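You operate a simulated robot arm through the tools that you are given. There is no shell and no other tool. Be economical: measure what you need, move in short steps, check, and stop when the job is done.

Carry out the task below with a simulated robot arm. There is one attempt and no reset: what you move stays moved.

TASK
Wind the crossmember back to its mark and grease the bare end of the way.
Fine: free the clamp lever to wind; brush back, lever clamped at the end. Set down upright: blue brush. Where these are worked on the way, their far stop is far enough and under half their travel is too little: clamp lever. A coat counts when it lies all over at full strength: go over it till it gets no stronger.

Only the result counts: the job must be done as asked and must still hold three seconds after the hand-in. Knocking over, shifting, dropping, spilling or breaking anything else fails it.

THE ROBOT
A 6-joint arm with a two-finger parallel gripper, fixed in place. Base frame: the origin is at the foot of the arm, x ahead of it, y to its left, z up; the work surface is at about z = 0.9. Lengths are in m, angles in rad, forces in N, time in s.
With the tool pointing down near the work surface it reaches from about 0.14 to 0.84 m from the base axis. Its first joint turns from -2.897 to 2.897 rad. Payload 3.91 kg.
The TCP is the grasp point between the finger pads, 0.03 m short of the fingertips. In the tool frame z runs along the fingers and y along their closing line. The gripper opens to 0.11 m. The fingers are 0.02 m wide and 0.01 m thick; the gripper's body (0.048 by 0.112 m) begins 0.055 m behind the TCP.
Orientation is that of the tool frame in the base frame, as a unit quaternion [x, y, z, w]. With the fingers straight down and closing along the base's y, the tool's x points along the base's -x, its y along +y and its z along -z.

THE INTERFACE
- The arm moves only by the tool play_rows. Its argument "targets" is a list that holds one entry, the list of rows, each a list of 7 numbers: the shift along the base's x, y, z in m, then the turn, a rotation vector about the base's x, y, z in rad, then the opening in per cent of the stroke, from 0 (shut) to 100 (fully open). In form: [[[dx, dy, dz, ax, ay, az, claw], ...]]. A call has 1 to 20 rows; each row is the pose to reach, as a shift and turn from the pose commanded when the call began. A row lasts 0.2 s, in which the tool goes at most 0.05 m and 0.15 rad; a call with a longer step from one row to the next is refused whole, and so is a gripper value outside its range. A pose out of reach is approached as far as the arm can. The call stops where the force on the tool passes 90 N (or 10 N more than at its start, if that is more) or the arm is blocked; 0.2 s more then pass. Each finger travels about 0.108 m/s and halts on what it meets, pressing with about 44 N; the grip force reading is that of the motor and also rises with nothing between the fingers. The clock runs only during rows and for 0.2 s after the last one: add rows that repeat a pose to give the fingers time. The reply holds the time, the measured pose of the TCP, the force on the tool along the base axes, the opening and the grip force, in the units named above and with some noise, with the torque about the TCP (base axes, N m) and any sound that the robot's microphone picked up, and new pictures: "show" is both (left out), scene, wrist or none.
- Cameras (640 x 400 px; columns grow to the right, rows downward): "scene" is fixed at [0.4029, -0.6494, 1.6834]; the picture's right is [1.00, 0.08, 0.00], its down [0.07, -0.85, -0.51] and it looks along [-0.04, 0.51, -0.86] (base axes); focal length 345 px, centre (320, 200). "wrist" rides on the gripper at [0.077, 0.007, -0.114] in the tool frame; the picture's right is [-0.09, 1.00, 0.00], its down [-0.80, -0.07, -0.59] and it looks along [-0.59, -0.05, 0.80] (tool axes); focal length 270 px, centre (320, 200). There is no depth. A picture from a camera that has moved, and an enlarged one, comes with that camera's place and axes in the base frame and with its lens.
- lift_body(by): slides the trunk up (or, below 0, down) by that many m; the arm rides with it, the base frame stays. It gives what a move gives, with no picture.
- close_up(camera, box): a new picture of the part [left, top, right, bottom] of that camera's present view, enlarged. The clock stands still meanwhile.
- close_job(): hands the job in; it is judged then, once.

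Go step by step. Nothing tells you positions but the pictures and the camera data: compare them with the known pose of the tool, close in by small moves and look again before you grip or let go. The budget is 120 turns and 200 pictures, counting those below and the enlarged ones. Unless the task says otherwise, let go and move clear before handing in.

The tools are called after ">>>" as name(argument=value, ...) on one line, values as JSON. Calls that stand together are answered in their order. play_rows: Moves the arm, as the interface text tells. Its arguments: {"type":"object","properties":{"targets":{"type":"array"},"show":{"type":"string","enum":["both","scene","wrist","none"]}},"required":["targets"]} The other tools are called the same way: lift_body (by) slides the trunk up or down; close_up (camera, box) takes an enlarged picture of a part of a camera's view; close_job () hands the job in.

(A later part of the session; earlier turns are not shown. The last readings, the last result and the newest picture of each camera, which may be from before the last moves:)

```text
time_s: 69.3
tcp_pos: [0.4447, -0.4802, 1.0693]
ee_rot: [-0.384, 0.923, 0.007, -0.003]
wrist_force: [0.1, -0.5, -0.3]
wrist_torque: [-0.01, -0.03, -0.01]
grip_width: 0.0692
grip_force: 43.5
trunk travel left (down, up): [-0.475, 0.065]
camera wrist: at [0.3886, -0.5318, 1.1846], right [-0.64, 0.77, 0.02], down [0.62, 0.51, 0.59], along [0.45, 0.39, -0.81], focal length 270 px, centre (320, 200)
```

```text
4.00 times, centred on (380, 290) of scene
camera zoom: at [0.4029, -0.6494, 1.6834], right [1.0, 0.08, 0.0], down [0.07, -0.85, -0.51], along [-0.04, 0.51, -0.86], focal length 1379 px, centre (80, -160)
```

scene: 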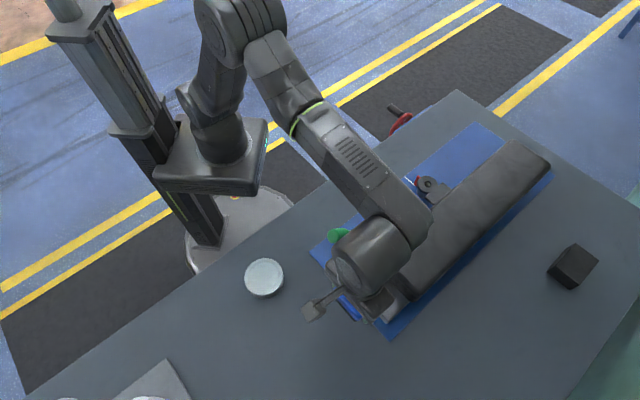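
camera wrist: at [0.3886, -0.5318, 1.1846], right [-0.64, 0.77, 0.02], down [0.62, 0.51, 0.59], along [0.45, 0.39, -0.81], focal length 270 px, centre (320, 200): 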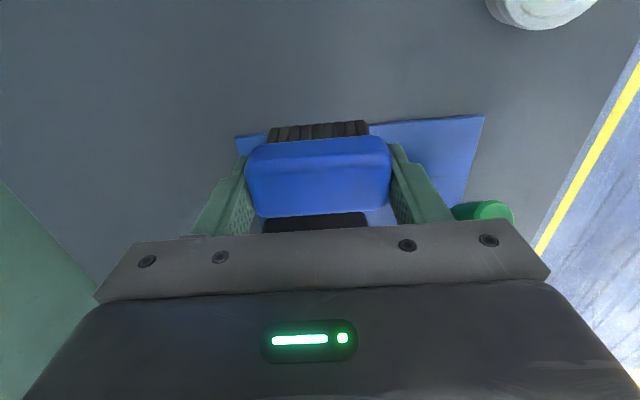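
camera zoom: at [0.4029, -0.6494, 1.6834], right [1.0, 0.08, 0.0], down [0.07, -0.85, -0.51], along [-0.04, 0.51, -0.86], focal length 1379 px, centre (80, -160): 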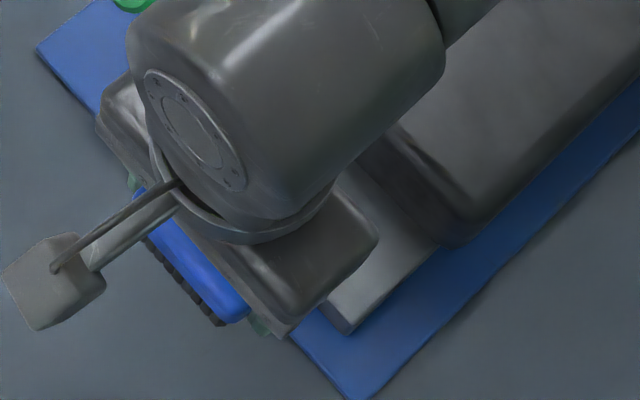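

The arm hides the plate. I'll pull back toward the base to see it.

>>> play_rows(targets=[[[-0.04, 0.01, 0.01, 0, 0, 0, 50], [-0.08, 0.02, 0.02, 0, 0, 0, 50], [-0.12, 0.03, 0.02, 0, 0, 0, 50], [-0.12, 0.03, 0.02, 0, 0, 0, 50]]], show="none")

>>> close_up(camera="scene", box=[340, 260, 420, 340])

```text
time_s: 70.3
tcp_pos: [0.326, -0.4457, 1.0892]
ee_rot: [-0.382, 0.924, 0.007, -0.003]
wrist_force: [-0.2, -0.2, -0.7]
wrist_torque: [0.02, 0.02, -0.01]
grip_width: 0.0693
grip_force: 44.0
trunk travel left (down, up): [-0.475, 0.065]
```

```text
5.00 times, centred on (380, 300) of scene
camera zoom: at [0.4029, -0.6494, 1.6834], right [1.0, 0.08, 0.0], down [0.07, -0.85, -0.51], along [-0.04, 0.51, -0.86], focal length 1723 px, centre (20, -300)
```

zoom: 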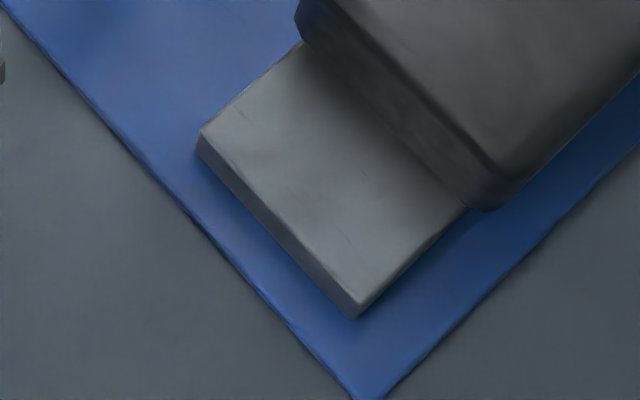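

There's no coat, so the brush must be loaded first. The tin labelled "…SE" may be open grease, so I'll look at it closely.

>>> play_rows(targets=[[[-0.02, 0.03, -0.01, 0, 0, 0, 50], [-0.044, 0.068, -0.02, 0, 0, 0, 50], [-0.044, 0.068, -0.02, 0, 0, 0, 50]]], show="wrist")

>>> close_up(camera="wrist", box=[230, 0, 410, 130])

```text
time_s: 71.1
tcp_pos: [0.2827, -0.3759, 1.0673]
ee_rot: [-0.383, 0.924, 0.007, -0.003]
wrist_force: [-0.8, -0.1, -0.5]
wrist_torque: [0.01, 0.0, 0.0]
grip_width: 0.0693
grip_force: 44.3
trunk travel left (down, up): [-0.475, 0.065]
camera wrist: at [0.2242, -0.4289, 1.1819], right [-0.64, 0.77, 0.02], down [0.62, 0.51, 0.59], along [0.45, 0.39, -0.81], focal length 270 px, centre (320, 200)
```

wrist: 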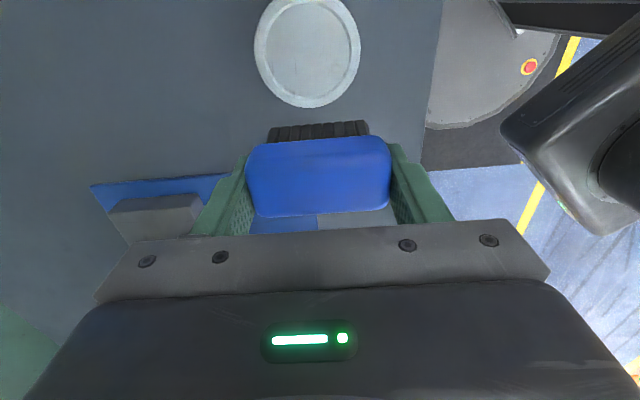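

```text
3.08 times, centred on (320, 65) of wrist
camera zoom: at [0.2242, -0.4289, 1.1819], right [-0.64, 0.77, 0.02], down [0.62, 0.51, 0.59], along [0.45, 0.39, -0.81], focal length 832 px, centre (320, 615)
```

zoom: 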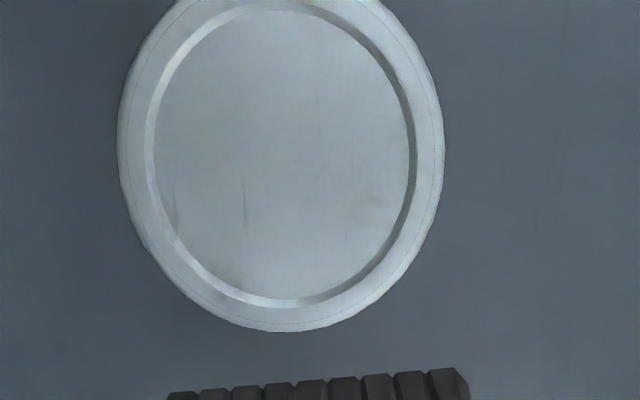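

The tin looks lidded. There was a cup-like station further left (near (0.06, −0.63)), so I'll look there before deciding, turning the camera to face −y.

>>> play_rows(targets=[[[0, 0, 0.02, 0, 0, -0.14, 50], [0, 0, 0.04, 0, 0, -0.28, 50], [0, 0, 0.06, 0, 0, -0.42, 50], [0, 0, 0.08, 0, 0, -0.56, 50], [0, 0, 0.1, 0, 0, -0.7, 50], [0, 0, 0.12, 0, 0, -0.84, 50], [0, 0, 0.14, 0, 0, -0.98, 50], [0, 0, 0.16, 0, 0, -1.12, 50], [0, 0, 0.17, 0, 0, -1.26, 50], [0, 0, 0.17, 0, 0, -1.4, 50], [0, 0, 0.17, 0, 0, -1.54, 50], [0, 0, 0.17, 0, 0, -1.68, 50], [0, 0, 0.17, 0, 0, -1.82, 50], [0, 0, 0.17, 0, 0, -1.96, 50], [0, 0, 0.17, 0, 0, -2.1, 50], [0, 0, 0.17, 0, 0, -2.24, 50], [0, 0, 0.17, 0, 0, -2.35, 50], [0, 0, 0.17, 0, 0, -2.35, 50]]], show="both")

```text
time_s: 74.9
tcp_pos: [0.2833, -0.3789, 1.2394]
ee_rot: [0.705, 0.709, 0.006, 0.006]
wrist_force: [0.0, 0.0, -0.5]
wrist_torque: [0.04, 0.0, 0.05]
grip_width: 0.0694
grip_force: 43.8
trunk travel left (down, up): [-0.475, 0.065]
camera wrist: at [0.2882, -0.3024, 1.3537], right [1.0, -0.08, 0.02], down [-0.08, -0.8, 0.59], along [-0.04, -0.59, -0.81], focal length 270 px, centre (320, 200)
```

scene: 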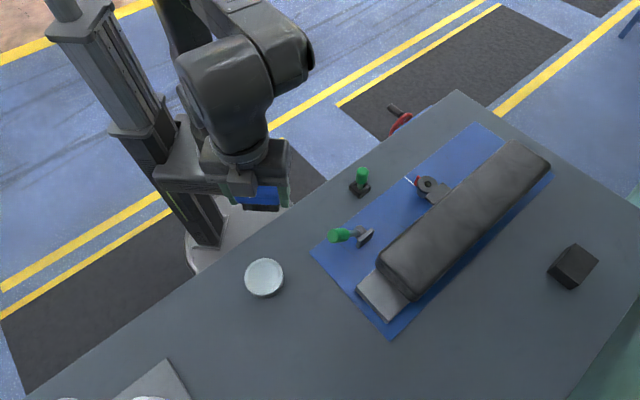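
wrist: 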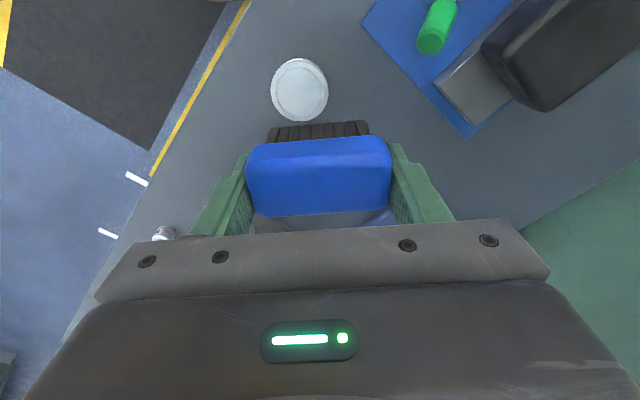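

The station is hidden by the gripper; I'll move 0.2 m toward −y.

>>> play_rows(targets=[[[0, -0.045, 0, 0, 0, 0, 50], [0, -0.09, 0, 0, 0, 0, 50], [0, -0.135, 0, 0, 0, 0, 50], [0, -0.18, 0, 0, 0, 0, 50], [0, -0.22, 0, 0, 0, 0, 50], [0, -0.22, 0, 0, 0, 0, 50]]], show="wrist")

>>> close_up(camera="wrist", box=[60, 40, 320, 230])

```text
time_s: 76.3
tcp_pos: [0.2818, -0.5949, 1.2394]
ee_rot: [0.705, 0.709, 0.006, 0.006]
wrist_force: [-0.4, 0.2, -0.5]
wrist_torque: [0.03, 0.03, -0.01]
grip_width: 0.0693
grip_force: 44.0
trunk travel left (down, up): [-0.475, 0.065]
camera wrist: at [0.2862, -0.5194, 1.3534], right [1.0, -0.08, 0.02], down [-0.07, -0.8, 0.59], along [-0.04, -0.59, -0.81], focal length 270 px, centre (320, 200)
```

wrist: 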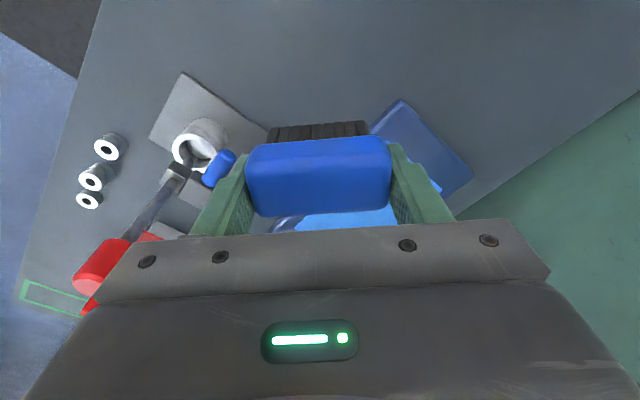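

```text
2.11 times, centred on (190, 135) of wrist
camera zoom: at [0.2862, -0.5194, 1.3534], right [1.0, -0.08, 0.02], down [-0.07, -0.8, 0.59], along [-0.04, -0.59, -0.81], focal length 569 px, centre (594, 337)
```

zoom: 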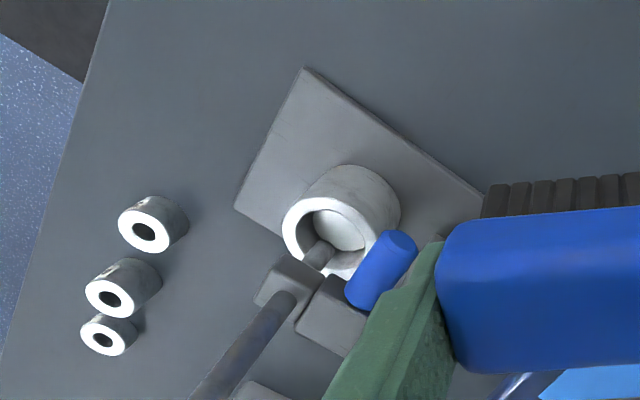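

That's a press station, unrelated. Before concluding the brush is dry, I'll look very closely at the plate for a faint coat.

>>> close_up(camera="scene", box=[352, 262, 412, 326])

>>> close_up(camera="scene", box=[240, 255, 290, 300])

```text
6.25 times, centred on (382, 294) of scene
camera zoom: at [0.4029, -0.6494, 1.6834], right [1.0, 0.08, 0.0], down [0.07, -0.85, -0.51], along [-0.04, 0.51, -0.86], focal length 2154 px, centre (-68, -388)
```

zoom: 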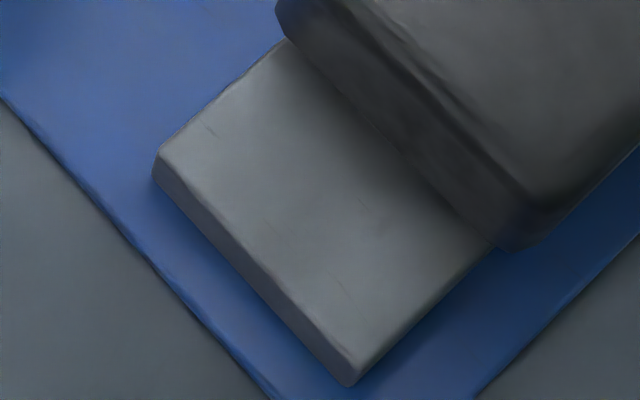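

```text
8.89 times, centred on (265, 278) of scene
camera zoom: at [0.4029, -0.6494, 1.6834], right [1.0, 0.08, 0.0], down [0.07, -0.85, -0.51], along [-0.04, 0.51, -0.86], focal length 3064 px, centre (809, -489)
```

zoom: 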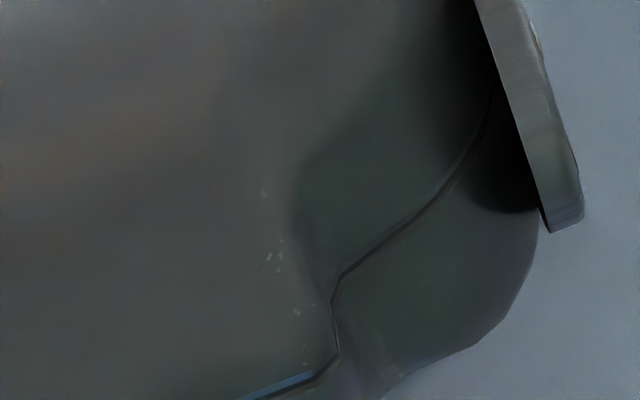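

The plate is still bare, so the brush needs loading. The shallow tin (centre ≈ (0.256, −0.41), top z ≈ 0.92, inner Ø ≈ 72 mm) may be an open pot, so I'll go back over it and look from near its side.

>>> play_rows(targets=[[[0, 0.03, 0, 0, 0, 0.14, 50], [0, 0.06, 0, 0, 0, 0.28, 50], [0, 0.09, 0, 0, 0, 0.42, 50], [0, 0.12, 0, 0, 0, 0.56, 50], [0, 0.15, 0, 0, 0, 0.7, 50], [0, 0.18, -0.01, 0, 0, 0.84, 50], [-0.01, 0.185, -0.03, 0, 0, 0.98, 50], [-0.02, 0.185, -0.05, 0, 0, 1.12, 50], [-0.026, 0.185, -0.07, 0, 0, 1.26, 50], [-0.026, 0.185, -0.1, 0, 0, 1.4, 50], [-0.026, 0.185, -0.13, 0, 0, 1.54, 50], [-0.026, 0.185, -0.16, 0, 0, 1.68, 50], [-0.026, 0.185, -0.18, 0, 0, 1.82, 50], [-0.026, 0.185, -0.2, 0, 0, 1.96, 50], [-0.026, 0.185, -0.22, 0, 0, 2.1, 50], [-0.026, 0.185, -0.23, 0, 0, 2.24, 50], [-0.026, 0.185, -0.23, 0, 0, 2.35, 50], [-0.026, 0.185, -0.23, 0, 0, 2.35, 50]]], show="wrist")

>>> close_up(camera="wrist", box=[220, 90, 420, 230])

>>> close_up(camera="scene", box=[220, 240, 310, 310])

```text
time_s: 80.1
tcp_pos: [0.2565, -0.4132, 1.0091]
ee_rot: [-0.384, 0.923, 0.007, -0.003]
wrist_force: [0.2, 0.9, -0.3]
wrist_torque: [0.04, -0.04, -0.05]
grip_width: 0.069
grip_force: 44.4
trunk travel left (down, up): [-0.475, 0.065]
camera wrist: at [0.1987, -0.4653, 1.1233], right [-0.64, 0.77, 0.02], down [0.62, 0.51, 0.59], along [0.45, 0.39, -0.81], focal length 270 px, centre (320, 200)
```

wrist: 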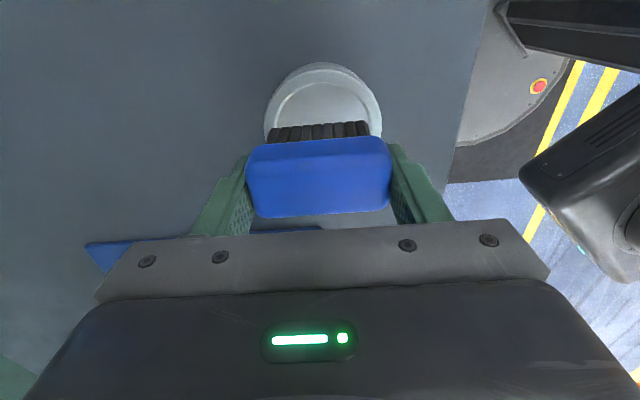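

```text
2.86 times, centred on (320, 160) of wrist
camera zoom: at [0.1987, -0.4653, 1.1233], right [-0.64, 0.77, 0.02], down [0.62, 0.51, 0.59], along [0.45, 0.39, -0.81], focal length 772 px, centre (320, 314)
```

zoom: 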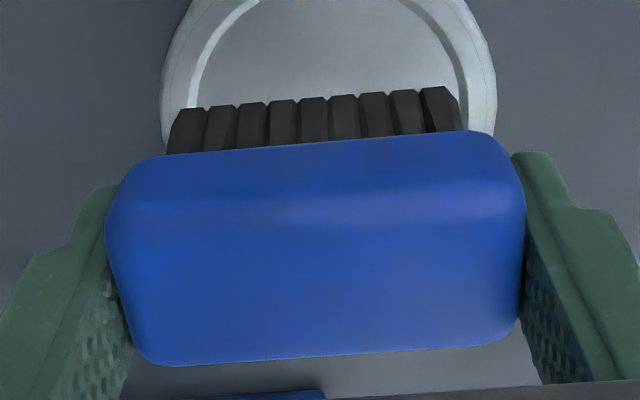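

```text
5.71 times, centred on (265, 275) of scene
camera zoom: at [0.4029, -0.6494, 1.6834], right [1.0, 0.08, 0.0], down [0.07, -0.85, -0.51], along [-0.04, 0.51, -0.86], focal length 1970 px, centre (634, -229)
```

zoom: 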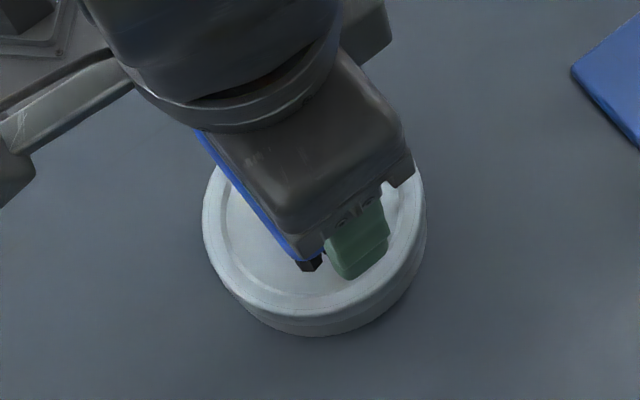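

I'll do a gentle dab test on the tin's inner disc to learn whether it's grease or a lid.

>>> play_rows(targets=[[[0, 0.002, -0.02, 0, 0, 0, 50], [0, 0.002, -0.032, 0, 0, 0, 50], [0, 0.002, -0.038, 0, 0, 0, 50], [0, 0.002, -0.043, 0, 0, 0, 50]]], show="none")

>>> close_up(camera="wrist", box=[220, 60, 420, 200])

```text
time_s: 81.1
tcp_pos: [0.2568, -0.412, 0.9687]
ee_rot: [-0.384, 0.923, 0.005, -0.002]
wrist_force: [-2.0, 0.6, 36.3]
wrist_torque: [-0.35, -0.31, 0.0]
grip_width: 0.0699
grip_force: 43.7
trunk travel left (down, up): [-0.475, 0.065]
```

```text
2.86 times, centred on (320, 130) of wrist
camera zoom: at [0.1987, -0.4633, 1.0835], right [-0.64, 0.77, 0.01], down [0.62, 0.51, 0.59], along [0.45, 0.39, -0.81], focal length 772 px, centre (320, 400)
```

zoom: 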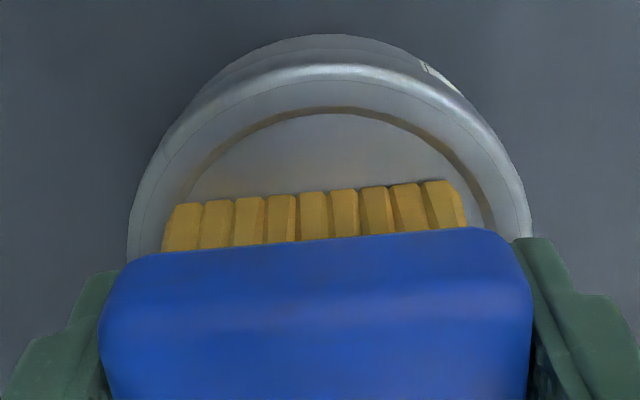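

The bristles turned yellow: loaded with grease. I'll carry the brush back over the bare end.

>>> play_rows(targets=[[[0, 0, 0.04, 0, 0, 0, 50], [0, 0, 0.085, 0, 0, 0, 50], [0.01, -0.01, 0.13, 0, 0, 0, 50], [0.05, -0.02, 0.135, 0, 0, 0, 50], [0.095, -0.025, 0.135, 0, 0, 0, 50], [0.14, -0.025, 0.135, 0, 0, 0, 50], [0.185, -0.02, 0.135, 0, 0, 0, 50], [0.225, -0.018, 0.125, 0, 0, 0, 50], [0.235, -0.018, 0.09, 0, 0, 0, 50], [0.235, -0.018, 0.05, 0, 0, 0, 50], [0.235, -0.018, 0.03, 0, 0, 0, 50], [0.235, -0.018, 0.03, 0, 0, 0, 50]]], show="wrist")

```text
time_s: 83.7
tcp_pos: [0.4906, -0.4279, 0.9966]
ee_rot: [-0.383, 0.924, 0.007, -0.003]
wrist_force: [0.3, -0.3, -0.5]
wrist_torque: [-0.01, -0.01, 0.02]
grip_width: 0.0691
grip_force: 44.1
trunk travel left (down, up): [-0.475, 0.065]
camera wrist: at [0.4336, -0.4794, 1.1115], right [-0.64, 0.77, 0.02], down [0.62, 0.51, 0.59], along [0.45, 0.39, -0.81], focal length 270 px, centre (320, 200)
```

wrist: 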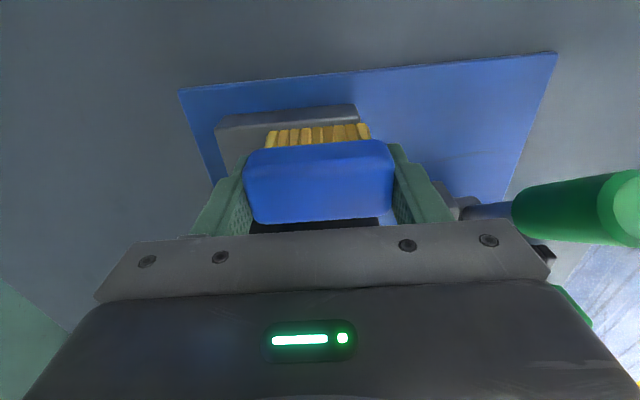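

Lowering lightly and making the strokes over lane 1 (robot side), then checking.

>>> play_rows(targets=[[[0, 0, -0.012, 0, 0, 0, 50], [0, 0, -0.019, 0, 0, 0, 50], [0.006, 0.006, -0.019, 0, 0, 0, 50], [0.012, 0.012, -0.019, 0, 0, 0, 50], [0.018, 0.018, -0.019, 0, 0, 0, 50], [0.024, 0.024, -0.019, 0, 0, 0, 50], [0.018, 0.018, -0.019, 0, 0, 0, 50], [0.012, 0.012, -0.019, 0, 0, 0, 50], [0.006, 0.006, -0.019, 0, 0, 0, 50], [0, 0, -0.019, 0, 0, 0, 50], [-0.004, -0.004, -0.019, 0, 0, 0, 50], [0.005, 0.005, -0.019, 0, 0, 0, 50], [0.013, 0.013, -0.019, 0, 0, 0, 50], [0.02, 0.02, -0.019, 0, 0, 0, 50]]], show="none")

>>> close_up(camera="wrist", box=[180, 80, 420, 240])

```text
time_s: 86.7
tcp_pos: [0.5129, -0.4096, 0.9761]
ee_rot: [-0.383, 0.924, 0.007, -0.002]
wrist_force: [0.0, 0.1, 0.1]
wrist_torque: [0.0, -0.05, -0.03]
grip_width: 0.0693
grip_force: 44.2
trunk travel left (down, up): [-0.475, 0.065]
```

```text
2.50 times, centred on (300, 160) of wrist
camera zoom: at [0.4547, -0.4612, 1.0911], right [-0.64, 0.77, 0.02], down [0.62, 0.51, 0.59], along [0.45, 0.39, -0.81], focal length 676 px, centre (370, 300)
```

zoom: 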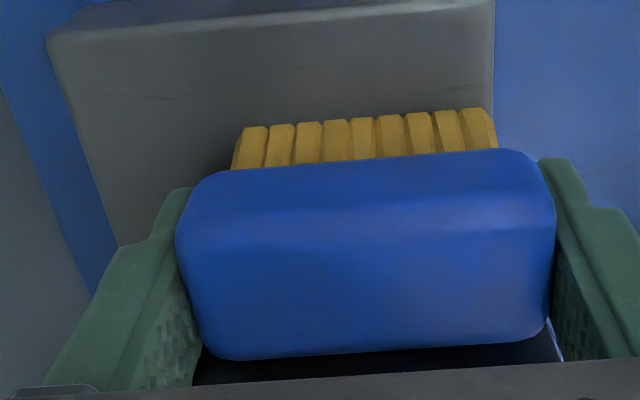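

Force is zero, so the brush has slipped up slightly in the grip and isn't touching. I'll lower to find contact.

>>> play_rows(targets=[[[0, 0, -0.003, 0, 0, 0, 50], [0, 0, -0.005, 0, 0, 0, 50], [0, 0, -0.006, 0, 0, 0, 50], [0, 0, -0.006, 0, 0, 0, 50]]], show="none")

```text
time_s: 87.7
tcp_pos: [0.5114, -0.4103, 0.9728]
ee_rot: [-0.384, 0.923, 0.005, -0.002]
wrist_force: [4.7, -1.5, 15.0]
wrist_torque: [-0.43, -0.44, 0.06]
grip_width: 0.0692
grip_force: 44.0
trunk travel left (down, up): [-0.475, 0.065]
```

Contact at 15 N. Now strokes along lane 1.

>>> play_rows(targets=[[[0.004, 0.004, 0, 0, 0, 0, 50], [-0.003, -0.003, 0, 0, 0, 0, 50], [-0.01, -0.01, 0, 0, 0, 0, 50], [-0.017, -0.017, 0, 0, 0, 0, 50], [-0.024, -0.024, 0, 0, 0, 0, 50], [-0.024, -0.024, 0, 0, 0, 0, 50]]], show="none")

>>> close_up(camera="wrist", box=[180, 80, 420, 240])

>>> close_up(camera="scene", box=[330, 250, 430, 340])

```text
time_s: 89.1
tcp_pos: [0.4875, -0.4331, 0.9729]
ee_rot: [-0.383, 0.924, 0.008, -0.003]
wrist_force: [1.0, 3.5, 8.2]
wrist_torque: [-0.08, -0.25, 0.08]
grip_width: 0.0696
grip_force: 44.2
trunk travel left (down, up): [-0.475, 0.065]
```

```text
2.50 times, centred on (300, 160) of wrist
camera zoom: at [0.4308, -0.4842, 1.0877], right [-0.64, 0.77, 0.02], down [0.62, 0.51, 0.59], along [0.45, 0.39, -0.81], focal length 676 px, centre (370, 300)
```

zoom: 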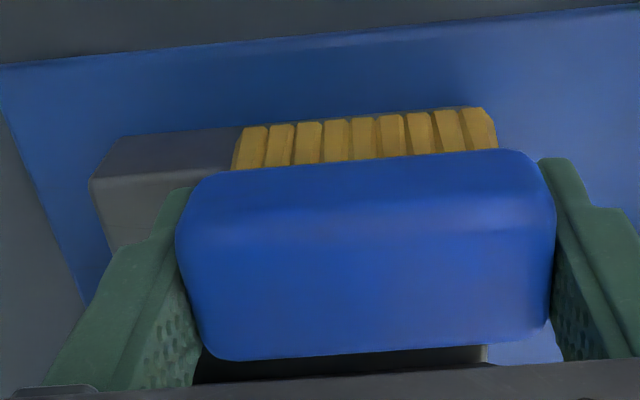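

```text
4.44 times, centred on (380, 295) of scene
camera zoom: at [0.4029, -0.6494, 1.6834], right [1.0, 0.08, 0.0], down [0.07, -0.85, -0.51], along [-0.04, 0.51, -0.86], focal length 1532 px, centre (53, -222)
```

zoom: 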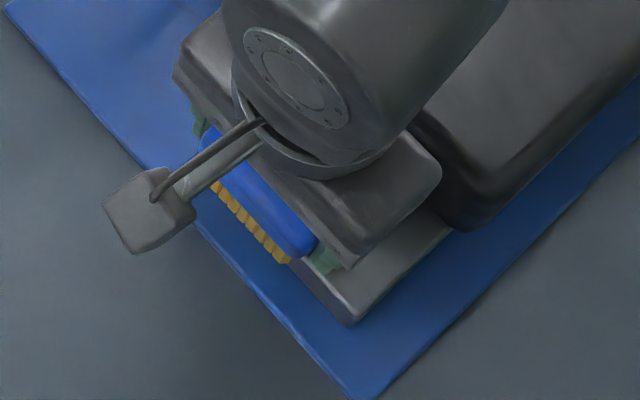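

I'll do another lane-1 pass, then shift to lane 2, stroke twice there, and come back to look.

>>> play_rows(targets=[[[0.009, 0.009, 0, 0, 0, 0, 50], [0.018, 0.018, 0, 0, 0, 0, 50], [0.028, 0.028, 0, 0, 0, 0, 50], [0.018, 0.018, 0, 0, 0, 0, 50], [0.009, 0.009, 0, 0, 0, 0, 50], [0, 0, 0, 0, 0, 0, 50], [0.01, -0.01, 0, 0, 0, 0, 50], [0.02, -0.02, 0, 0, 0, 0, 50], [0.03, -0.03, 0, 0, 0, 0, 50], [0.039, -0.021, 0, 0, 0, 0, 50], [0.048, -0.012, 0, 0, 0, 0, 50], [0.058, -0.002, 0, 0, 0, 0, 50], [0.048, -0.012, 0, 0, 0, 0, 50], [0.039, -0.021, 0, 0, 0, 0, 50], [0.03, -0.03, 0, 0, 0, 0, 50], [0.03, -0.03, 0, 0, 0, 0, 50]]], show="none")

>>> close_up(camera="wrist", box=[180, 80, 460, 240])

```text
time_s: 92.5
tcp_pos: [0.5165, -0.4638, 0.972]
ee_rot: [-0.383, 0.924, 0.006, -0.003]
wrist_force: [4.1, 3.9, 25.9]
wrist_torque: [-0.32, -0.64, 0.09]
grip_width: 0.0691
grip_force: 44.0
trunk travel left (down, up): [-0.475, 0.065]
```

```text
2.29 times, centred on (320, 160) of wrist
camera zoom: at [0.4598, -0.5155, 1.0871], right [-0.64, 0.77, 0.01], down [0.62, 0.51, 0.59], along [0.45, 0.39, -0.81], focal length 618 px, centre (320, 291)
```

zoom: 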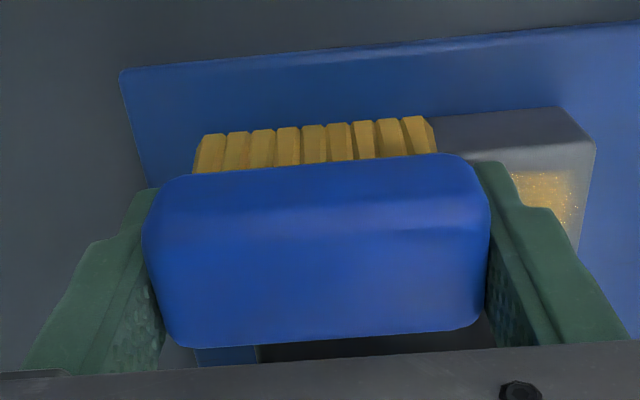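

A yellow coat appears in lane 1. I'll lift and pull back to see the coverage from the scene camera.

>>> play_rows(targets=[[[0, 0, 0.04, 0, 0, 0, 50], [-0.03, 0, 0.08, 0, 0, 0, 50], [-0.07, 0.01, 0.1, 0, 0, 0, 50], [-0.115, 0.02, 0.1, 0, 0, 0, 50], [-0.155, 0.03, 0.1, 0, 0, 0, 50], [-0.195, 0.03, 0.1, 0, 0, 0, 50], [-0.195, 0.03, 0.1, 0, 0, 0, 50]]], show="none")

>>> close_up(camera="scene", box=[352, 262, 412, 326])

```text
time_s: 94.1
tcp_pos: [0.3189, -0.43, 1.0721]
ee_rot: [-0.383, 0.924, 0.008, -0.003]
wrist_force: [-0.7, 0.7, -0.1]
wrist_torque: [0.03, 0.0, 0.0]
grip_width: 0.0693
grip_force: 44.1
trunk travel left (down, up): [-0.475, 0.065]
```

```text
6.25 times, centred on (382, 294) of scene
camera zoom: at [0.4029, -0.6494, 1.6834], right [1.0, 0.08, 0.0], down [0.07, -0.85, -0.51], along [-0.04, 0.51, -0.86], focal length 2154 px, centre (-68, -388)
```

zoom: 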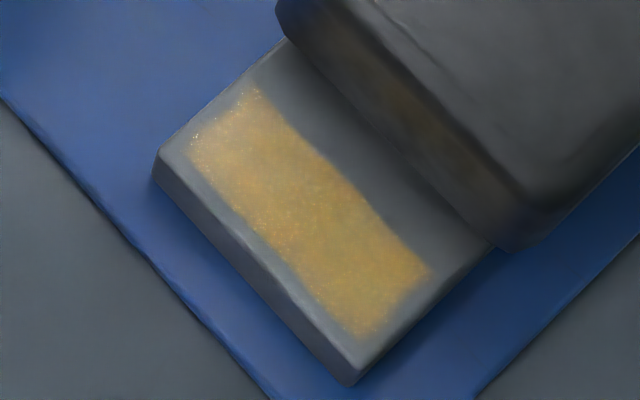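

The coat covers the middle but leaves margins, biggest near the carriage (~17 mm) and a bit at the outer edges. I'll return, lower in lane 1, and push toward the carriage face by small steps to find how close I can get.

>>> play_rows(targets=[[[0.03, -0.01, 0.025, 0, 0, 0, 50], [0.07, -0.01, 0.03, 0, 0, 0, 50], [0.11, 0.0, 0.03, 0, 0, 0, 50], [0.15, 0.01, 0.02, 0, 0, 0, 50], [0.18, 0.0157, 0, 0, 0, 0, 50], [0.18, 0.0157, -0.045, 0, 0, 0, 50], [0.18, 0.0157, -0.085, 0, 0, 0, 50], [0.18, 0.0157, -0.098, 0, 0, 0, 50], [0.18, 0.0157, -0.102, 0, 0, 0, 50], [0.186, 0.0217, -0.102, 0, 0, 0, 50], [0.192, 0.0277, -0.102, 0, 0, 0, 50], [0.195, 0.0307, -0.102, 0, 0, 0, 50], [0.195, 0.0307, -0.102, 0, 0, 0, 50]]], show="wrist")

>>> close_up(camera="scene", box=[350, 240, 430, 320])

```text
time_s: 96.9
tcp_pos: [0.5141, -0.4043, 0.971]
ee_rot: [-0.383, 0.924, 0.006, -0.003]
wrist_force: [-9.5, -11.3, 33.0]
wrist_torque: [-0.36, -0.23, 0.04]
grip_width: 0.0692
grip_force: 44.0
trunk travel left (down, up): [-0.475, 0.065]
camera wrist: at [0.4572, -0.4564, 1.0864], right [-0.64, 0.77, 0.01], down [0.62, 0.51, 0.59], along [0.45, 0.39, -0.8], focal length 270 px, centre (320, 200)
```

wrist: 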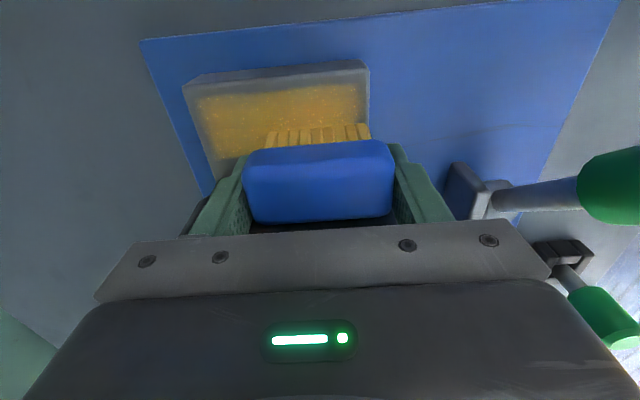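

```text
5.00 times, centred on (390, 280) of scene
camera zoom: at [0.4029, -0.6494, 1.6834], right [1.0, 0.08, 0.0], down [0.07, -0.85, -0.51], along [-0.04, 0.51, -0.86], focal length 1723 px, centre (-30, -200)
```

zoom: 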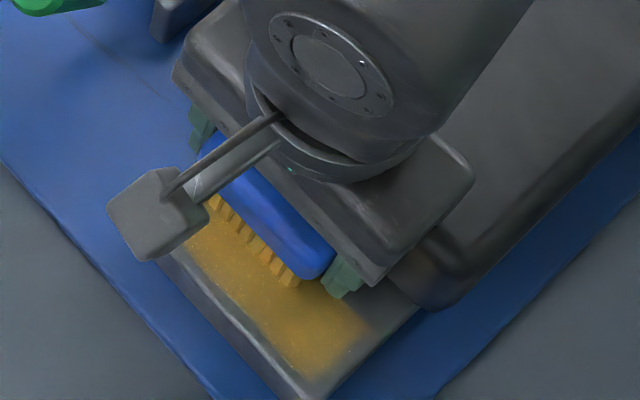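

Friction only so far. I'll advance further toward the carriage in 2 mm steps.

>>> play_rows(targets=[[[0.0015, 0.0015, 0.001, 0, 0, 0, 50], [0.003, 0.003, 0.001, 0, 0, 0, 50], [0.0045, 0.0045, 0.001, 0, 0, 0, 50], [0.006, 0.006, 0.001, 0, 0, 0, 50]]], show="none")

```text
time_s: 97.9
tcp_pos: [0.5155, -0.4029, 0.9701]
ee_rot: [-0.382, 0.924, 0.008, -0.004]
wrist_force: [-42.0, -39.4, 11.3]
wrist_torque: [0.2, -1.57, 1.41]
grip_width: 0.0694
grip_force: 44.0
trunk travel left (down, up): [-0.475, 0.065]
```

The brush body meets the carriage face at e ≈ 0.0796. I'll back off a hair and sweep along the face in the cross direction, both ways, then look.

>>> play_rows(targets=[[[-0.0045, -0.0045, 0, 0, 0, 0, 50], [-0.005, -0.005, -0.001, 0, 0, 0, 50], [0.005, -0.015, -0.001, 0, 0, 0, 50], [0.015, -0.025, -0.001, 0, 0, 0, 50], [0.025, -0.035, -0.001, 0, 0, 0, 50], [0.033, -0.043, -0.001, 0, 0, 0, 50], [0.025, -0.035, -0.001, 0, 0, 0, 50], [0.015, -0.025, -0.001, 0, 0, 0, 50], [0.005, -0.015, -0.001, 0, 0, 0, 50], [-0.005, -0.005, -0.001, 0, 0, 0, 50], [-0.03, -0.03, -0.001, 0, 0, 0, 50], [-0.035, -0.035, 0.03, 0, 0, 0, 50], [-0.05, -0.05, 0.07, 0, 0, 0, 50], [-0.08, -0.06, 0.1, 0, 0, 0, 50], [-0.12, -0.06, 0.1, 0, 0, 0, 50], [-0.16, -0.05, 0.1, 0, 0, 0, 50], [-0.195, -0.03, 0.1, 0, 0, 0, 50], [-0.195, -0.03, 0.1, 0, 0, 0, 50]]], show="none")

>>> close_up(camera="scene", box=[352, 262, 412, 326])

```text
time_s: 101.7
tcp_pos: [0.3292, -0.4261, 1.0707]
ee_rot: [-0.383, 0.924, 0.007, -0.003]
wrist_force: [0.2, -0.6, -1.0]
wrist_torque: [0.01, -0.02, -0.01]
grip_width: 0.0692
grip_force: 43.9
trunk travel left (down, up): [-0.475, 0.065]
```

```text
6.25 times, centred on (382, 294) of scene
camera zoom: at [0.4029, -0.6494, 1.6834], right [1.0, 0.08, 0.0], down [0.07, -0.85, -0.51], along [-0.04, 0.51, -0.86], focal length 2154 px, centre (-68, -388)
```

zoom: 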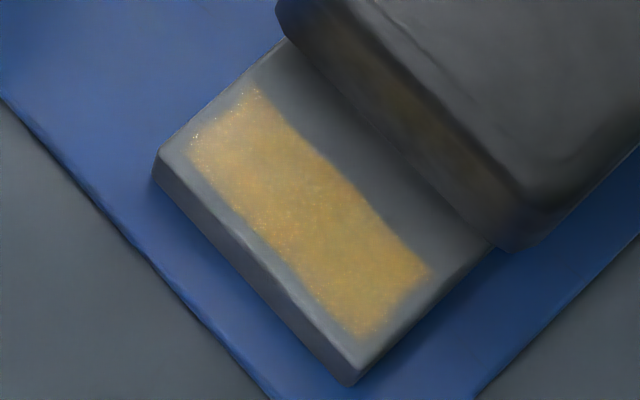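

The coat's outline didn't change, so it's a fixed patch and now it's about strength. I'll zoom for uniformity and check the bristles.

>>> close_up(camera="scene", box=[366, 272, 398, 320])

>>> close_up(camera="wrist", box=[220, 90, 420, 230])

```text
8.33 times, centred on (382, 296) of scene
camera zoom: at [0.4029, -0.6494, 1.6834], right [1.0, 0.08, 0.0], down [0.07, -0.85, -0.51], along [-0.04, 0.51, -0.86], focal length 2872 px, centre (-197, -600)
```

zoom: 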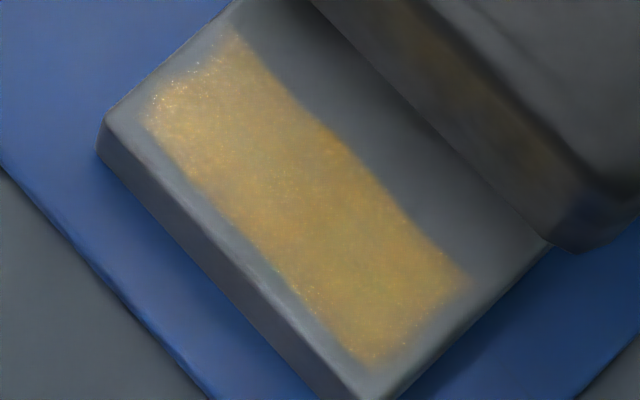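

```text
2.86 times, centred on (320, 160) of wrist
camera zoom: at [0.2716, -0.4777, 1.1858], right [-0.64, 0.77, 0.02], down [0.62, 0.51, 0.59], along [0.45, 0.39, -0.81], focal length 772 px, centre (320, 314)
```

zoom: 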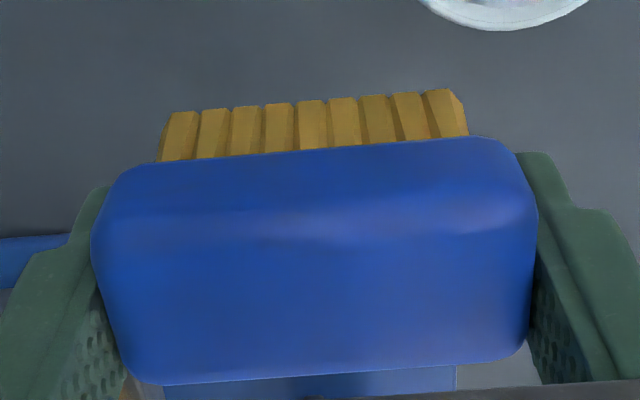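

Still loaded. I'll go over everything more, several strokes in lane 1 first.

>>> play_rows(targets=[[[0.035, -0.01, 0.025, 0, 0, 0, 50], [0.075, -0.01, 0.03, 0, 0, 0, 50], [0.115, -0.005, 0.02, 0, 0, 0, 50], [0.15, -0.0016, 0, 0, 0, 0, 50], [0.155, -0.0016, -0.045, 0, 0, 0, 50], [0.155, -0.0016, -0.085, 0, 0, 0, 50], [0.155, -0.0016, -0.101, 0, 0, 0, 50], [0.164, 0.0074, -0.101, 0, 0, 0, 50], [0.173, 0.0164, -0.101, 0, 0, 0, 50], [0.181, 0.0244, -0.101, 0, 0, 0, 50], [0.173, 0.0164, -0.101, 0, 0, 0, 50], [0.164, 0.0074, -0.101, 0, 0, 0, 50], [0.155, -0.0016, -0.101, 0, 0, 0, 50], [0.164, 0.0074, -0.101, 0, 0, 0, 50], [0.173, 0.0164, -0.101, 0, 0, 0, 50], [0.181, 0.0244, -0.101, 0, 0, 0, 50], [0.173, 0.0164, -0.101, 0, 0, 0, 50], [0.164, 0.0074, -0.101, 0, 0, 0, 50], [0.155, -0.0016, -0.101, 0, 0, 0, 50]]], show="none")

>>> play_rows(targets=[[[0.01, -0.01, 0, 0, 0, 0, 50], [0.017, -0.017, 0, 0, 0, 0, 50], [0.026, -0.008, 0, 0, 0, 0, 50], [0.035, 0.001, 0, 0, 0, 0, 50], [0.043, 0.009, 0, 0, 0, 0, 50], [0.035, 0.001, 0, 0, 0, 0, 50], [0.026, -0.008, 0, 0, 0, 0, 50], [0.017, -0.017, 0, 0, 0, 0, 50], [0.027, -0.027, 0, 0, 0, 0, 50], [0.037, -0.037, 0, 0, 0, 0, 50], [0.046, -0.028, 0, 0, 0, 0, 50], [0.055, -0.019, 0, 0, 0, 0, 50], [0.063, -0.011, 0, 0, 0, 0, 50], [0.055, -0.019, 0, 0, 0, 0, 50], [0.046, -0.028, 0, 0, 0, 0, 50], [0.037, -0.037, 0, 0, 0, 0, 50], [0.046, -0.028, 0, 0, 0, 0, 50], [0.055, -0.019, 0, 0, 0, 0, 50], [0.063, -0.011, 0, 0, 0, 0, 50], [0.037, -0.037, 0, 0, 0, 0, 50]]], show="none")

>>> play_rows(targets=[[[0, 0, 0.04, 0, 0, 0, 50], [-0.03, 0, 0.08, 0, 0, 0, 50], [-0.07, 0.01, 0.1, 0, 0, 0, 50], [-0.115, 0.02, 0.1, 0, 0, 0, 50], [-0.155, 0.03, 0.1, 0, 0, 0, 50], [-0.195, 0.03, 0.1, 0, 0, 0, 50], [-0.195, 0.03, 0.1, 0, 0, 0, 50]]], show="none")

>>> close_up(camera="scene", box=[366, 272, 398, 320])

```text
time_s: 105.7
tcp_pos: [0.4837, -0.4264, 0.97]
ee_rot: [-0.382, 0.924, 0.007, -0.004]
wrist_force: [3.6, 1.9, 13.4]
wrist_torque: [-0.2, -0.39, 0.11]
grip_width: 0.0694
grip_force: 44.6
trunk travel left (down, up): [-0.475, 0.065]
```

```text
time_s: 109.9
tcp_pos: [0.5204, -0.4661, 0.97]
ee_rot: [-0.383, 0.924, 0.006, -0.003]
wrist_force: [-1.4, -1.2, 17.3]
wrist_torque: [-0.26, -0.25, 0.02]
grip_width: 0.069
grip_force: 43.9
trunk travel left (down, up): [-0.475, 0.065]
```

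```text
time_s: 111.5
tcp_pos: [0.3256, -0.4325, 1.0682]
ee_rot: [-0.383, 0.924, 0.007, -0.003]
wrist_force: [-0.2, 0.6, -1.3]
wrist_torque: [0.0, 0.02, -0.01]
grip_width: 0.0694
grip_force: 43.9
trunk travel left (down, up): [-0.475, 0.065]
```

```text
8.33 times, centred on (382, 296) of scene
camera zoom: at [0.4029, -0.6494, 1.6834], right [1.0, 0.08, 0.0], down [0.07, -0.85, -0.51], along [-0.04, 0.51, -0.86], focal length 2872 px, centre (-197, -600)
```

zoom: 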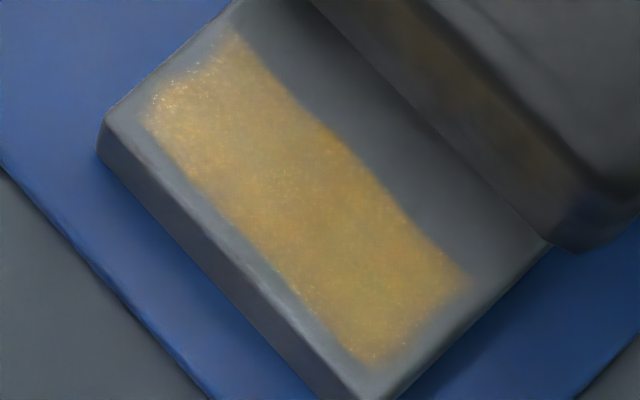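

Coverage is uniform but I want to be sure of full strength, so I'll reload the brush at the tin and repeat, comparing afterwards.

>>> play_rows(targets=[[[-0.035, 0.01, -0.02, 0, 0, 0, 50], [-0.069, 0.0215, -0.04, 0, 0, 0, 50], [-0.069, 0.0215, -0.08, 0, 0, 0, 50], [-0.069, 0.0215, -0.1, 0, 0, 0, 50], [-0.069, 0.0215, -0.106, 0, 0, 0, 50], [-0.069, 0.0215, -0.108, 0, 0, 0, 50]]], show="none")

>>> close_up(camera="wrist", box=[220, 60, 420, 200])

```text
time_s: 112.9
tcp_pos: [0.2557, -0.4138, 0.9641]
ee_rot: [-0.384, 0.923, 0.004, -0.002]
wrist_force: [0.5, 1.0, 42.4]
wrist_torque: [-0.4, -0.61, 0.0]
grip_width: 0.07
grip_force: 43.8
trunk travel left (down, up): [-0.475, 0.065]
```

```text
2.86 times, centred on (320, 130) of wrist
camera zoom: at [0.1995, -0.4641, 1.079], right [-0.64, 0.77, 0.01], down [0.62, 0.51, 0.59], along [0.45, 0.39, -0.81], focal length 772 px, centre (320, 400)
```

zoom: 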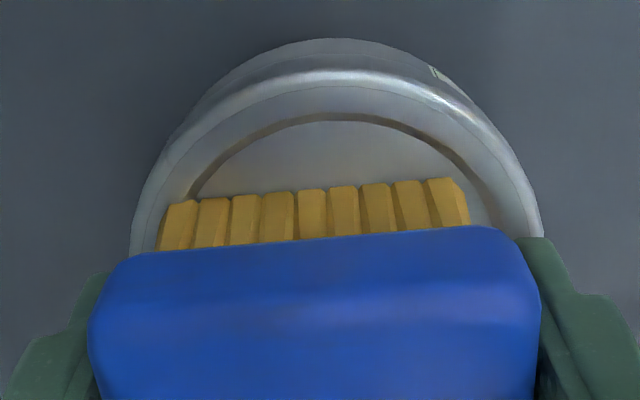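

Loaded again. Carrying back to lane 1 and finding contact.

>>> play_rows(targets=[[[0, 0, 0.04, 0, 0, 0, 50], [0, 0, 0.085, 0, 0, 0, 50], [0.02, -0.01, 0.12, 0, 0, 0, 50], [0.06, -0.02, 0.135, 0, 0, 0, 50], [0.105, -0.025, 0.135, 0, 0, 0, 50], [0.15, -0.02, 0.135, 0, 0, 0, 50], [0.19, -0.016, 0.12, 0, 0, 0, 50], [0.225, -0.014, 0.09, 0, 0, 0, 50], [0.2286, -0.0139, 0.05, 0, 0, 0, 50], [0.2286, -0.0139, 0.02, 0, 0, 0, 50], [0.2286, -0.0139, 0.01, 0, 0, 0, 50], [0.2286, -0.0139, 0.007, 0, 0, 0, 50]]], show="none")

```text
time_s: 115.5
tcp_pos: [0.4844, -0.4302, 0.9696]
ee_rot: [-0.383, 0.924, 0.007, -0.004]
wrist_force: [0.3, -0.3, 0.6]
wrist_torque: [-0.01, -0.04, -0.01]
grip_width: 0.0691
grip_force: 44.0
trunk travel left (down, up): [-0.475, 0.065]
```

Not touching yet; lowering 5 mm and stroking lane 1.

>>> play_rows(targets=[[[0, 0, -0.004, 0, 0, 0, 50], [0, 0, -0.006, 0, 0, 0, 50], [0.009, 0.009, -0.006, 0, 0, 0, 50], [0.018, 0.018, -0.006, 0, 0, 0, 50], [0.027, 0.027, -0.006, 0, 0, 0, 50]]], show="none")

```text
time_s: 116.7
tcp_pos: [0.507, -0.4036, 0.969]
ee_rot: [-0.383, 0.924, 0.003, -0.002]
wrist_force: [-29.6, -21.1, 50.5]
wrist_torque: [-1.98, -0.86, -1.52]
grip_width: 0.0693
grip_force: 43.8
trunk travel left (down, up): [-0.475, 0.065]
```

Pressing a bit hard; I'll ease 4 mm and continue with strokes in all three lanes.

>>> play_rows(targets=[[[0, 0, 0.004, 0, 0, 0, 50], [-0.009, -0.009, 0.004, 0, 0, 0, 50], [-0.018, -0.018, 0.004, 0, 0, 0, 50], [-0.027, -0.027, 0.004, 0, 0, 0, 50], [-0.018, -0.018, 0.004, 0, 0, 0, 50], [-0.009, -0.009, 0.004, 0, 0, 0, 50], [-0.001, -0.001, 0.004, 0, 0, 0, 50], [-0.009, -0.009, 0.004, 0, 0, 0, 50], [-0.018, -0.018, 0.004, 0, 0, 0, 50], [-0.027, -0.027, 0.004, 0, 0, 0, 50]]], show="none")

```text
time_s: 118.9
tcp_pos: [0.484, -0.4259, 0.969]
ee_rot: [-0.383, 0.924, 0.006, -0.004]
wrist_force: [10.5, 17.5, 23.2]
wrist_torque: [-0.15, -1.07, 0.88]
grip_width: 0.0693
grip_force: 43.7
trunk travel left (down, up): [-0.475, 0.065]
```

Good contact at 23 N. Now the middle and outer lanes, then pull back to look.

>>> play_rows(targets=[[[0.01, -0.01, 0, 0, 0, 0, 50], [0.017, -0.017, 0, 0, 0, 0, 50], [0.026, -0.008, 0, 0, 0, 0, 50], [0.035, 0.001, 0, 0, 0, 0, 50], [0.043, 0.009, 0, 0, 0, 0, 50], [0.035, 0.001, 0, 0, 0, 0, 50], [0.026, -0.008, 0, 0, 0, 0, 50], [0.017, -0.017, 0, 0, 0, 0, 50], [0.027, -0.027, 0, 0, 0, 0, 50], [0.037, -0.037, 0, 0, 0, 0, 50], [0.046, -0.028, 0, 0, 0, 0, 50], [0.055, -0.019, 0, 0, 0, 0, 50], [0.063, -0.011, 0, 0, 0, 0, 50], [0.055, -0.019, 0, 0, 0, 0, 50], [0.046, -0.028, 0, 0, 0, 0, 50], [0.037, -0.037, 0, 0, 0, 0, 50], [0.046, -0.028, 0, 0, 0, 0, 50], [0.055, -0.019, 0, 0, 0, 0, 50], [0.063, -0.011, 0, 0, 0, 0, 50], [0.037, -0.037, 0, 0, 0, 0, 50]]], show="none")

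>>> play_rows(targets=[[[0, 0, 0.04, 0, 0, 0, 50], [-0.03, 0, 0.08, 0, 0, 0, 50], [-0.07, 0.01, 0.1, 0, 0, 0, 50], [-0.115, 0.02, 0.1, 0, 0, 0, 50], [-0.155, 0.03, 0.1, 0, 0, 0, 50], [-0.195, 0.03, 0.1, 0, 0, 0, 50], [-0.195, 0.03, 0.1, 0, 0, 0, 50]]], show="none")

>>> close_up(camera="scene", box=[366, 272, 398, 320])

```text
time_s: 123.1
tcp_pos: [0.5211, -0.4653, 0.9679]
ee_rot: [-0.383, 0.924, 0.004, -0.001]
wrist_force: [5.1, 3.8, 32.1]
wrist_torque: [-0.27, -0.61, 0.13]
grip_width: 0.0695
grip_force: 43.1
trunk travel left (down, up): [-0.475, 0.065]
```

```text
time_s: 124.7
tcp_pos: [0.327, -0.437, 1.0649]
ee_rot: [-0.383, 0.924, 0.007, -0.002]
wrist_force: [0.0, -0.1, -1.2]
wrist_torque: [0.01, 0.02, -0.01]
grip_width: 0.0694
grip_force: 43.5
trunk travel left (down, up): [-0.475, 0.065]
```

```text
8.33 times, centred on (382, 296) of scene
camera zoom: at [0.4029, -0.6494, 1.6834], right [1.0, 0.08, 0.0], down [0.07, -0.85, -0.51], along [-0.04, 0.51, -0.86], focal length 2872 px, centre (-197, -600)
```

zoom: 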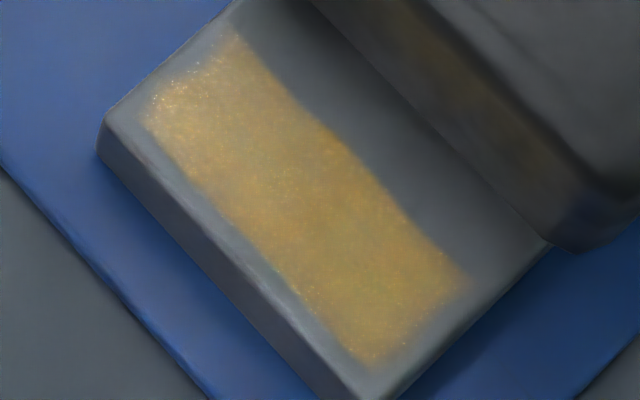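

No change after a reload and full pass: the coat is saturated and the patch fully covered. Now I'll return the brush to its original spot, upright.

>>> play_rows(targets=[[[-0.04, -0.014, 0, 0, 0, 0, 50], [-0.08, -0.028, 0, 0, 0, 0, 50], [-0.12, -0.042, 0, 0, 0, 0, 50], [-0.155, -0.054, -0.01, 0, 0, 0, 50], [-0.1706, -0.0594, -0.04, 0, 0, 0, 50], [-0.1706, -0.0594, -0.08, 0, 0, 0, 50], [-0.1706, -0.0594, -0.11, 0, 0, 0, 50], [-0.1706, -0.0594, -0.12, 0, 0, 0, 50], [-0.1706, -0.0594, -0.124, 0, 0, 0, 50], [-0.1706, -0.0594, -0.124, 0, 0, 0, 50]]], show="wrist")

```text
time_s: 126.9
tcp_pos: [0.1549, -0.4938, 0.9419]
ee_rot: [-0.383, 0.924, 0.007, -0.003]
wrist_force: [-0.1, 0.8, 0.0]
wrist_torque: [0.0, -0.01, -0.01]
grip_width: 0.0692
grip_force: 43.9
trunk travel left (down, up): [-0.475, 0.065]
camera wrist: at [0.0981, -0.5465, 1.0566], right [-0.64, 0.77, 0.02], down [0.62, 0.51, 0.59], along [0.45, 0.39, -0.81], focal length 270 px, centre (320, 200)
```

wrist: 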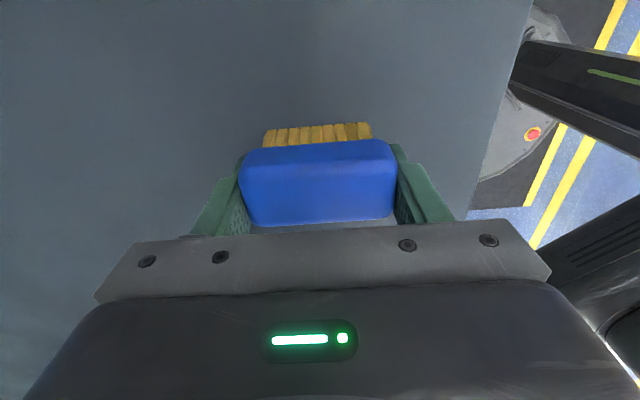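

Lowering the last few millimetres to contact.

>>> play_rows(targets=[[[0.001, -0.002, -0.003, 0, 0, 0, 50], [0.001, -0.002, -0.005, 0, 0, 0, 50], [0.001, -0.002, -0.006, 0, 0, 0, 50], [0.001, -0.002, -0.006, 0, 0, 0, 50]]], show="none")

```text
time_s: 127.9
tcp_pos: [0.1569, -0.4953, 0.9361]
ee_rot: [-0.382, 0.924, 0.008, -0.003]
wrist_force: [0.4, 0.9, -1.3]
wrist_torque: [-0.03, -0.01, -0.01]
grip_width: 0.0693
grip_force: 44.2
trunk travel left (down, up): [-0.475, 0.065]
```

>>> play_rows(targets=[[[0, 0, -0.001, 0, 0, 0, 50], [0, 0, -0.002, 0, 0, 0, 50], [0, 0, -0.003, 0, 0, 0, 50], [0, 0, -0.003, 0, 0, 0, 50]]], show="none")

```text
time_s: 128.9
tcp_pos: [0.1565, -0.4959, 0.9329]
ee_rot: [-0.383, 0.924, 0.007, -0.004]
wrist_force: [0.2, -0.3, -0.3]
wrist_torque: [-0.01, 0.0, 0.02]
grip_width: 0.0694
grip_force: 44.2
trunk travel left (down, up): [-0.475, 0.065]
```

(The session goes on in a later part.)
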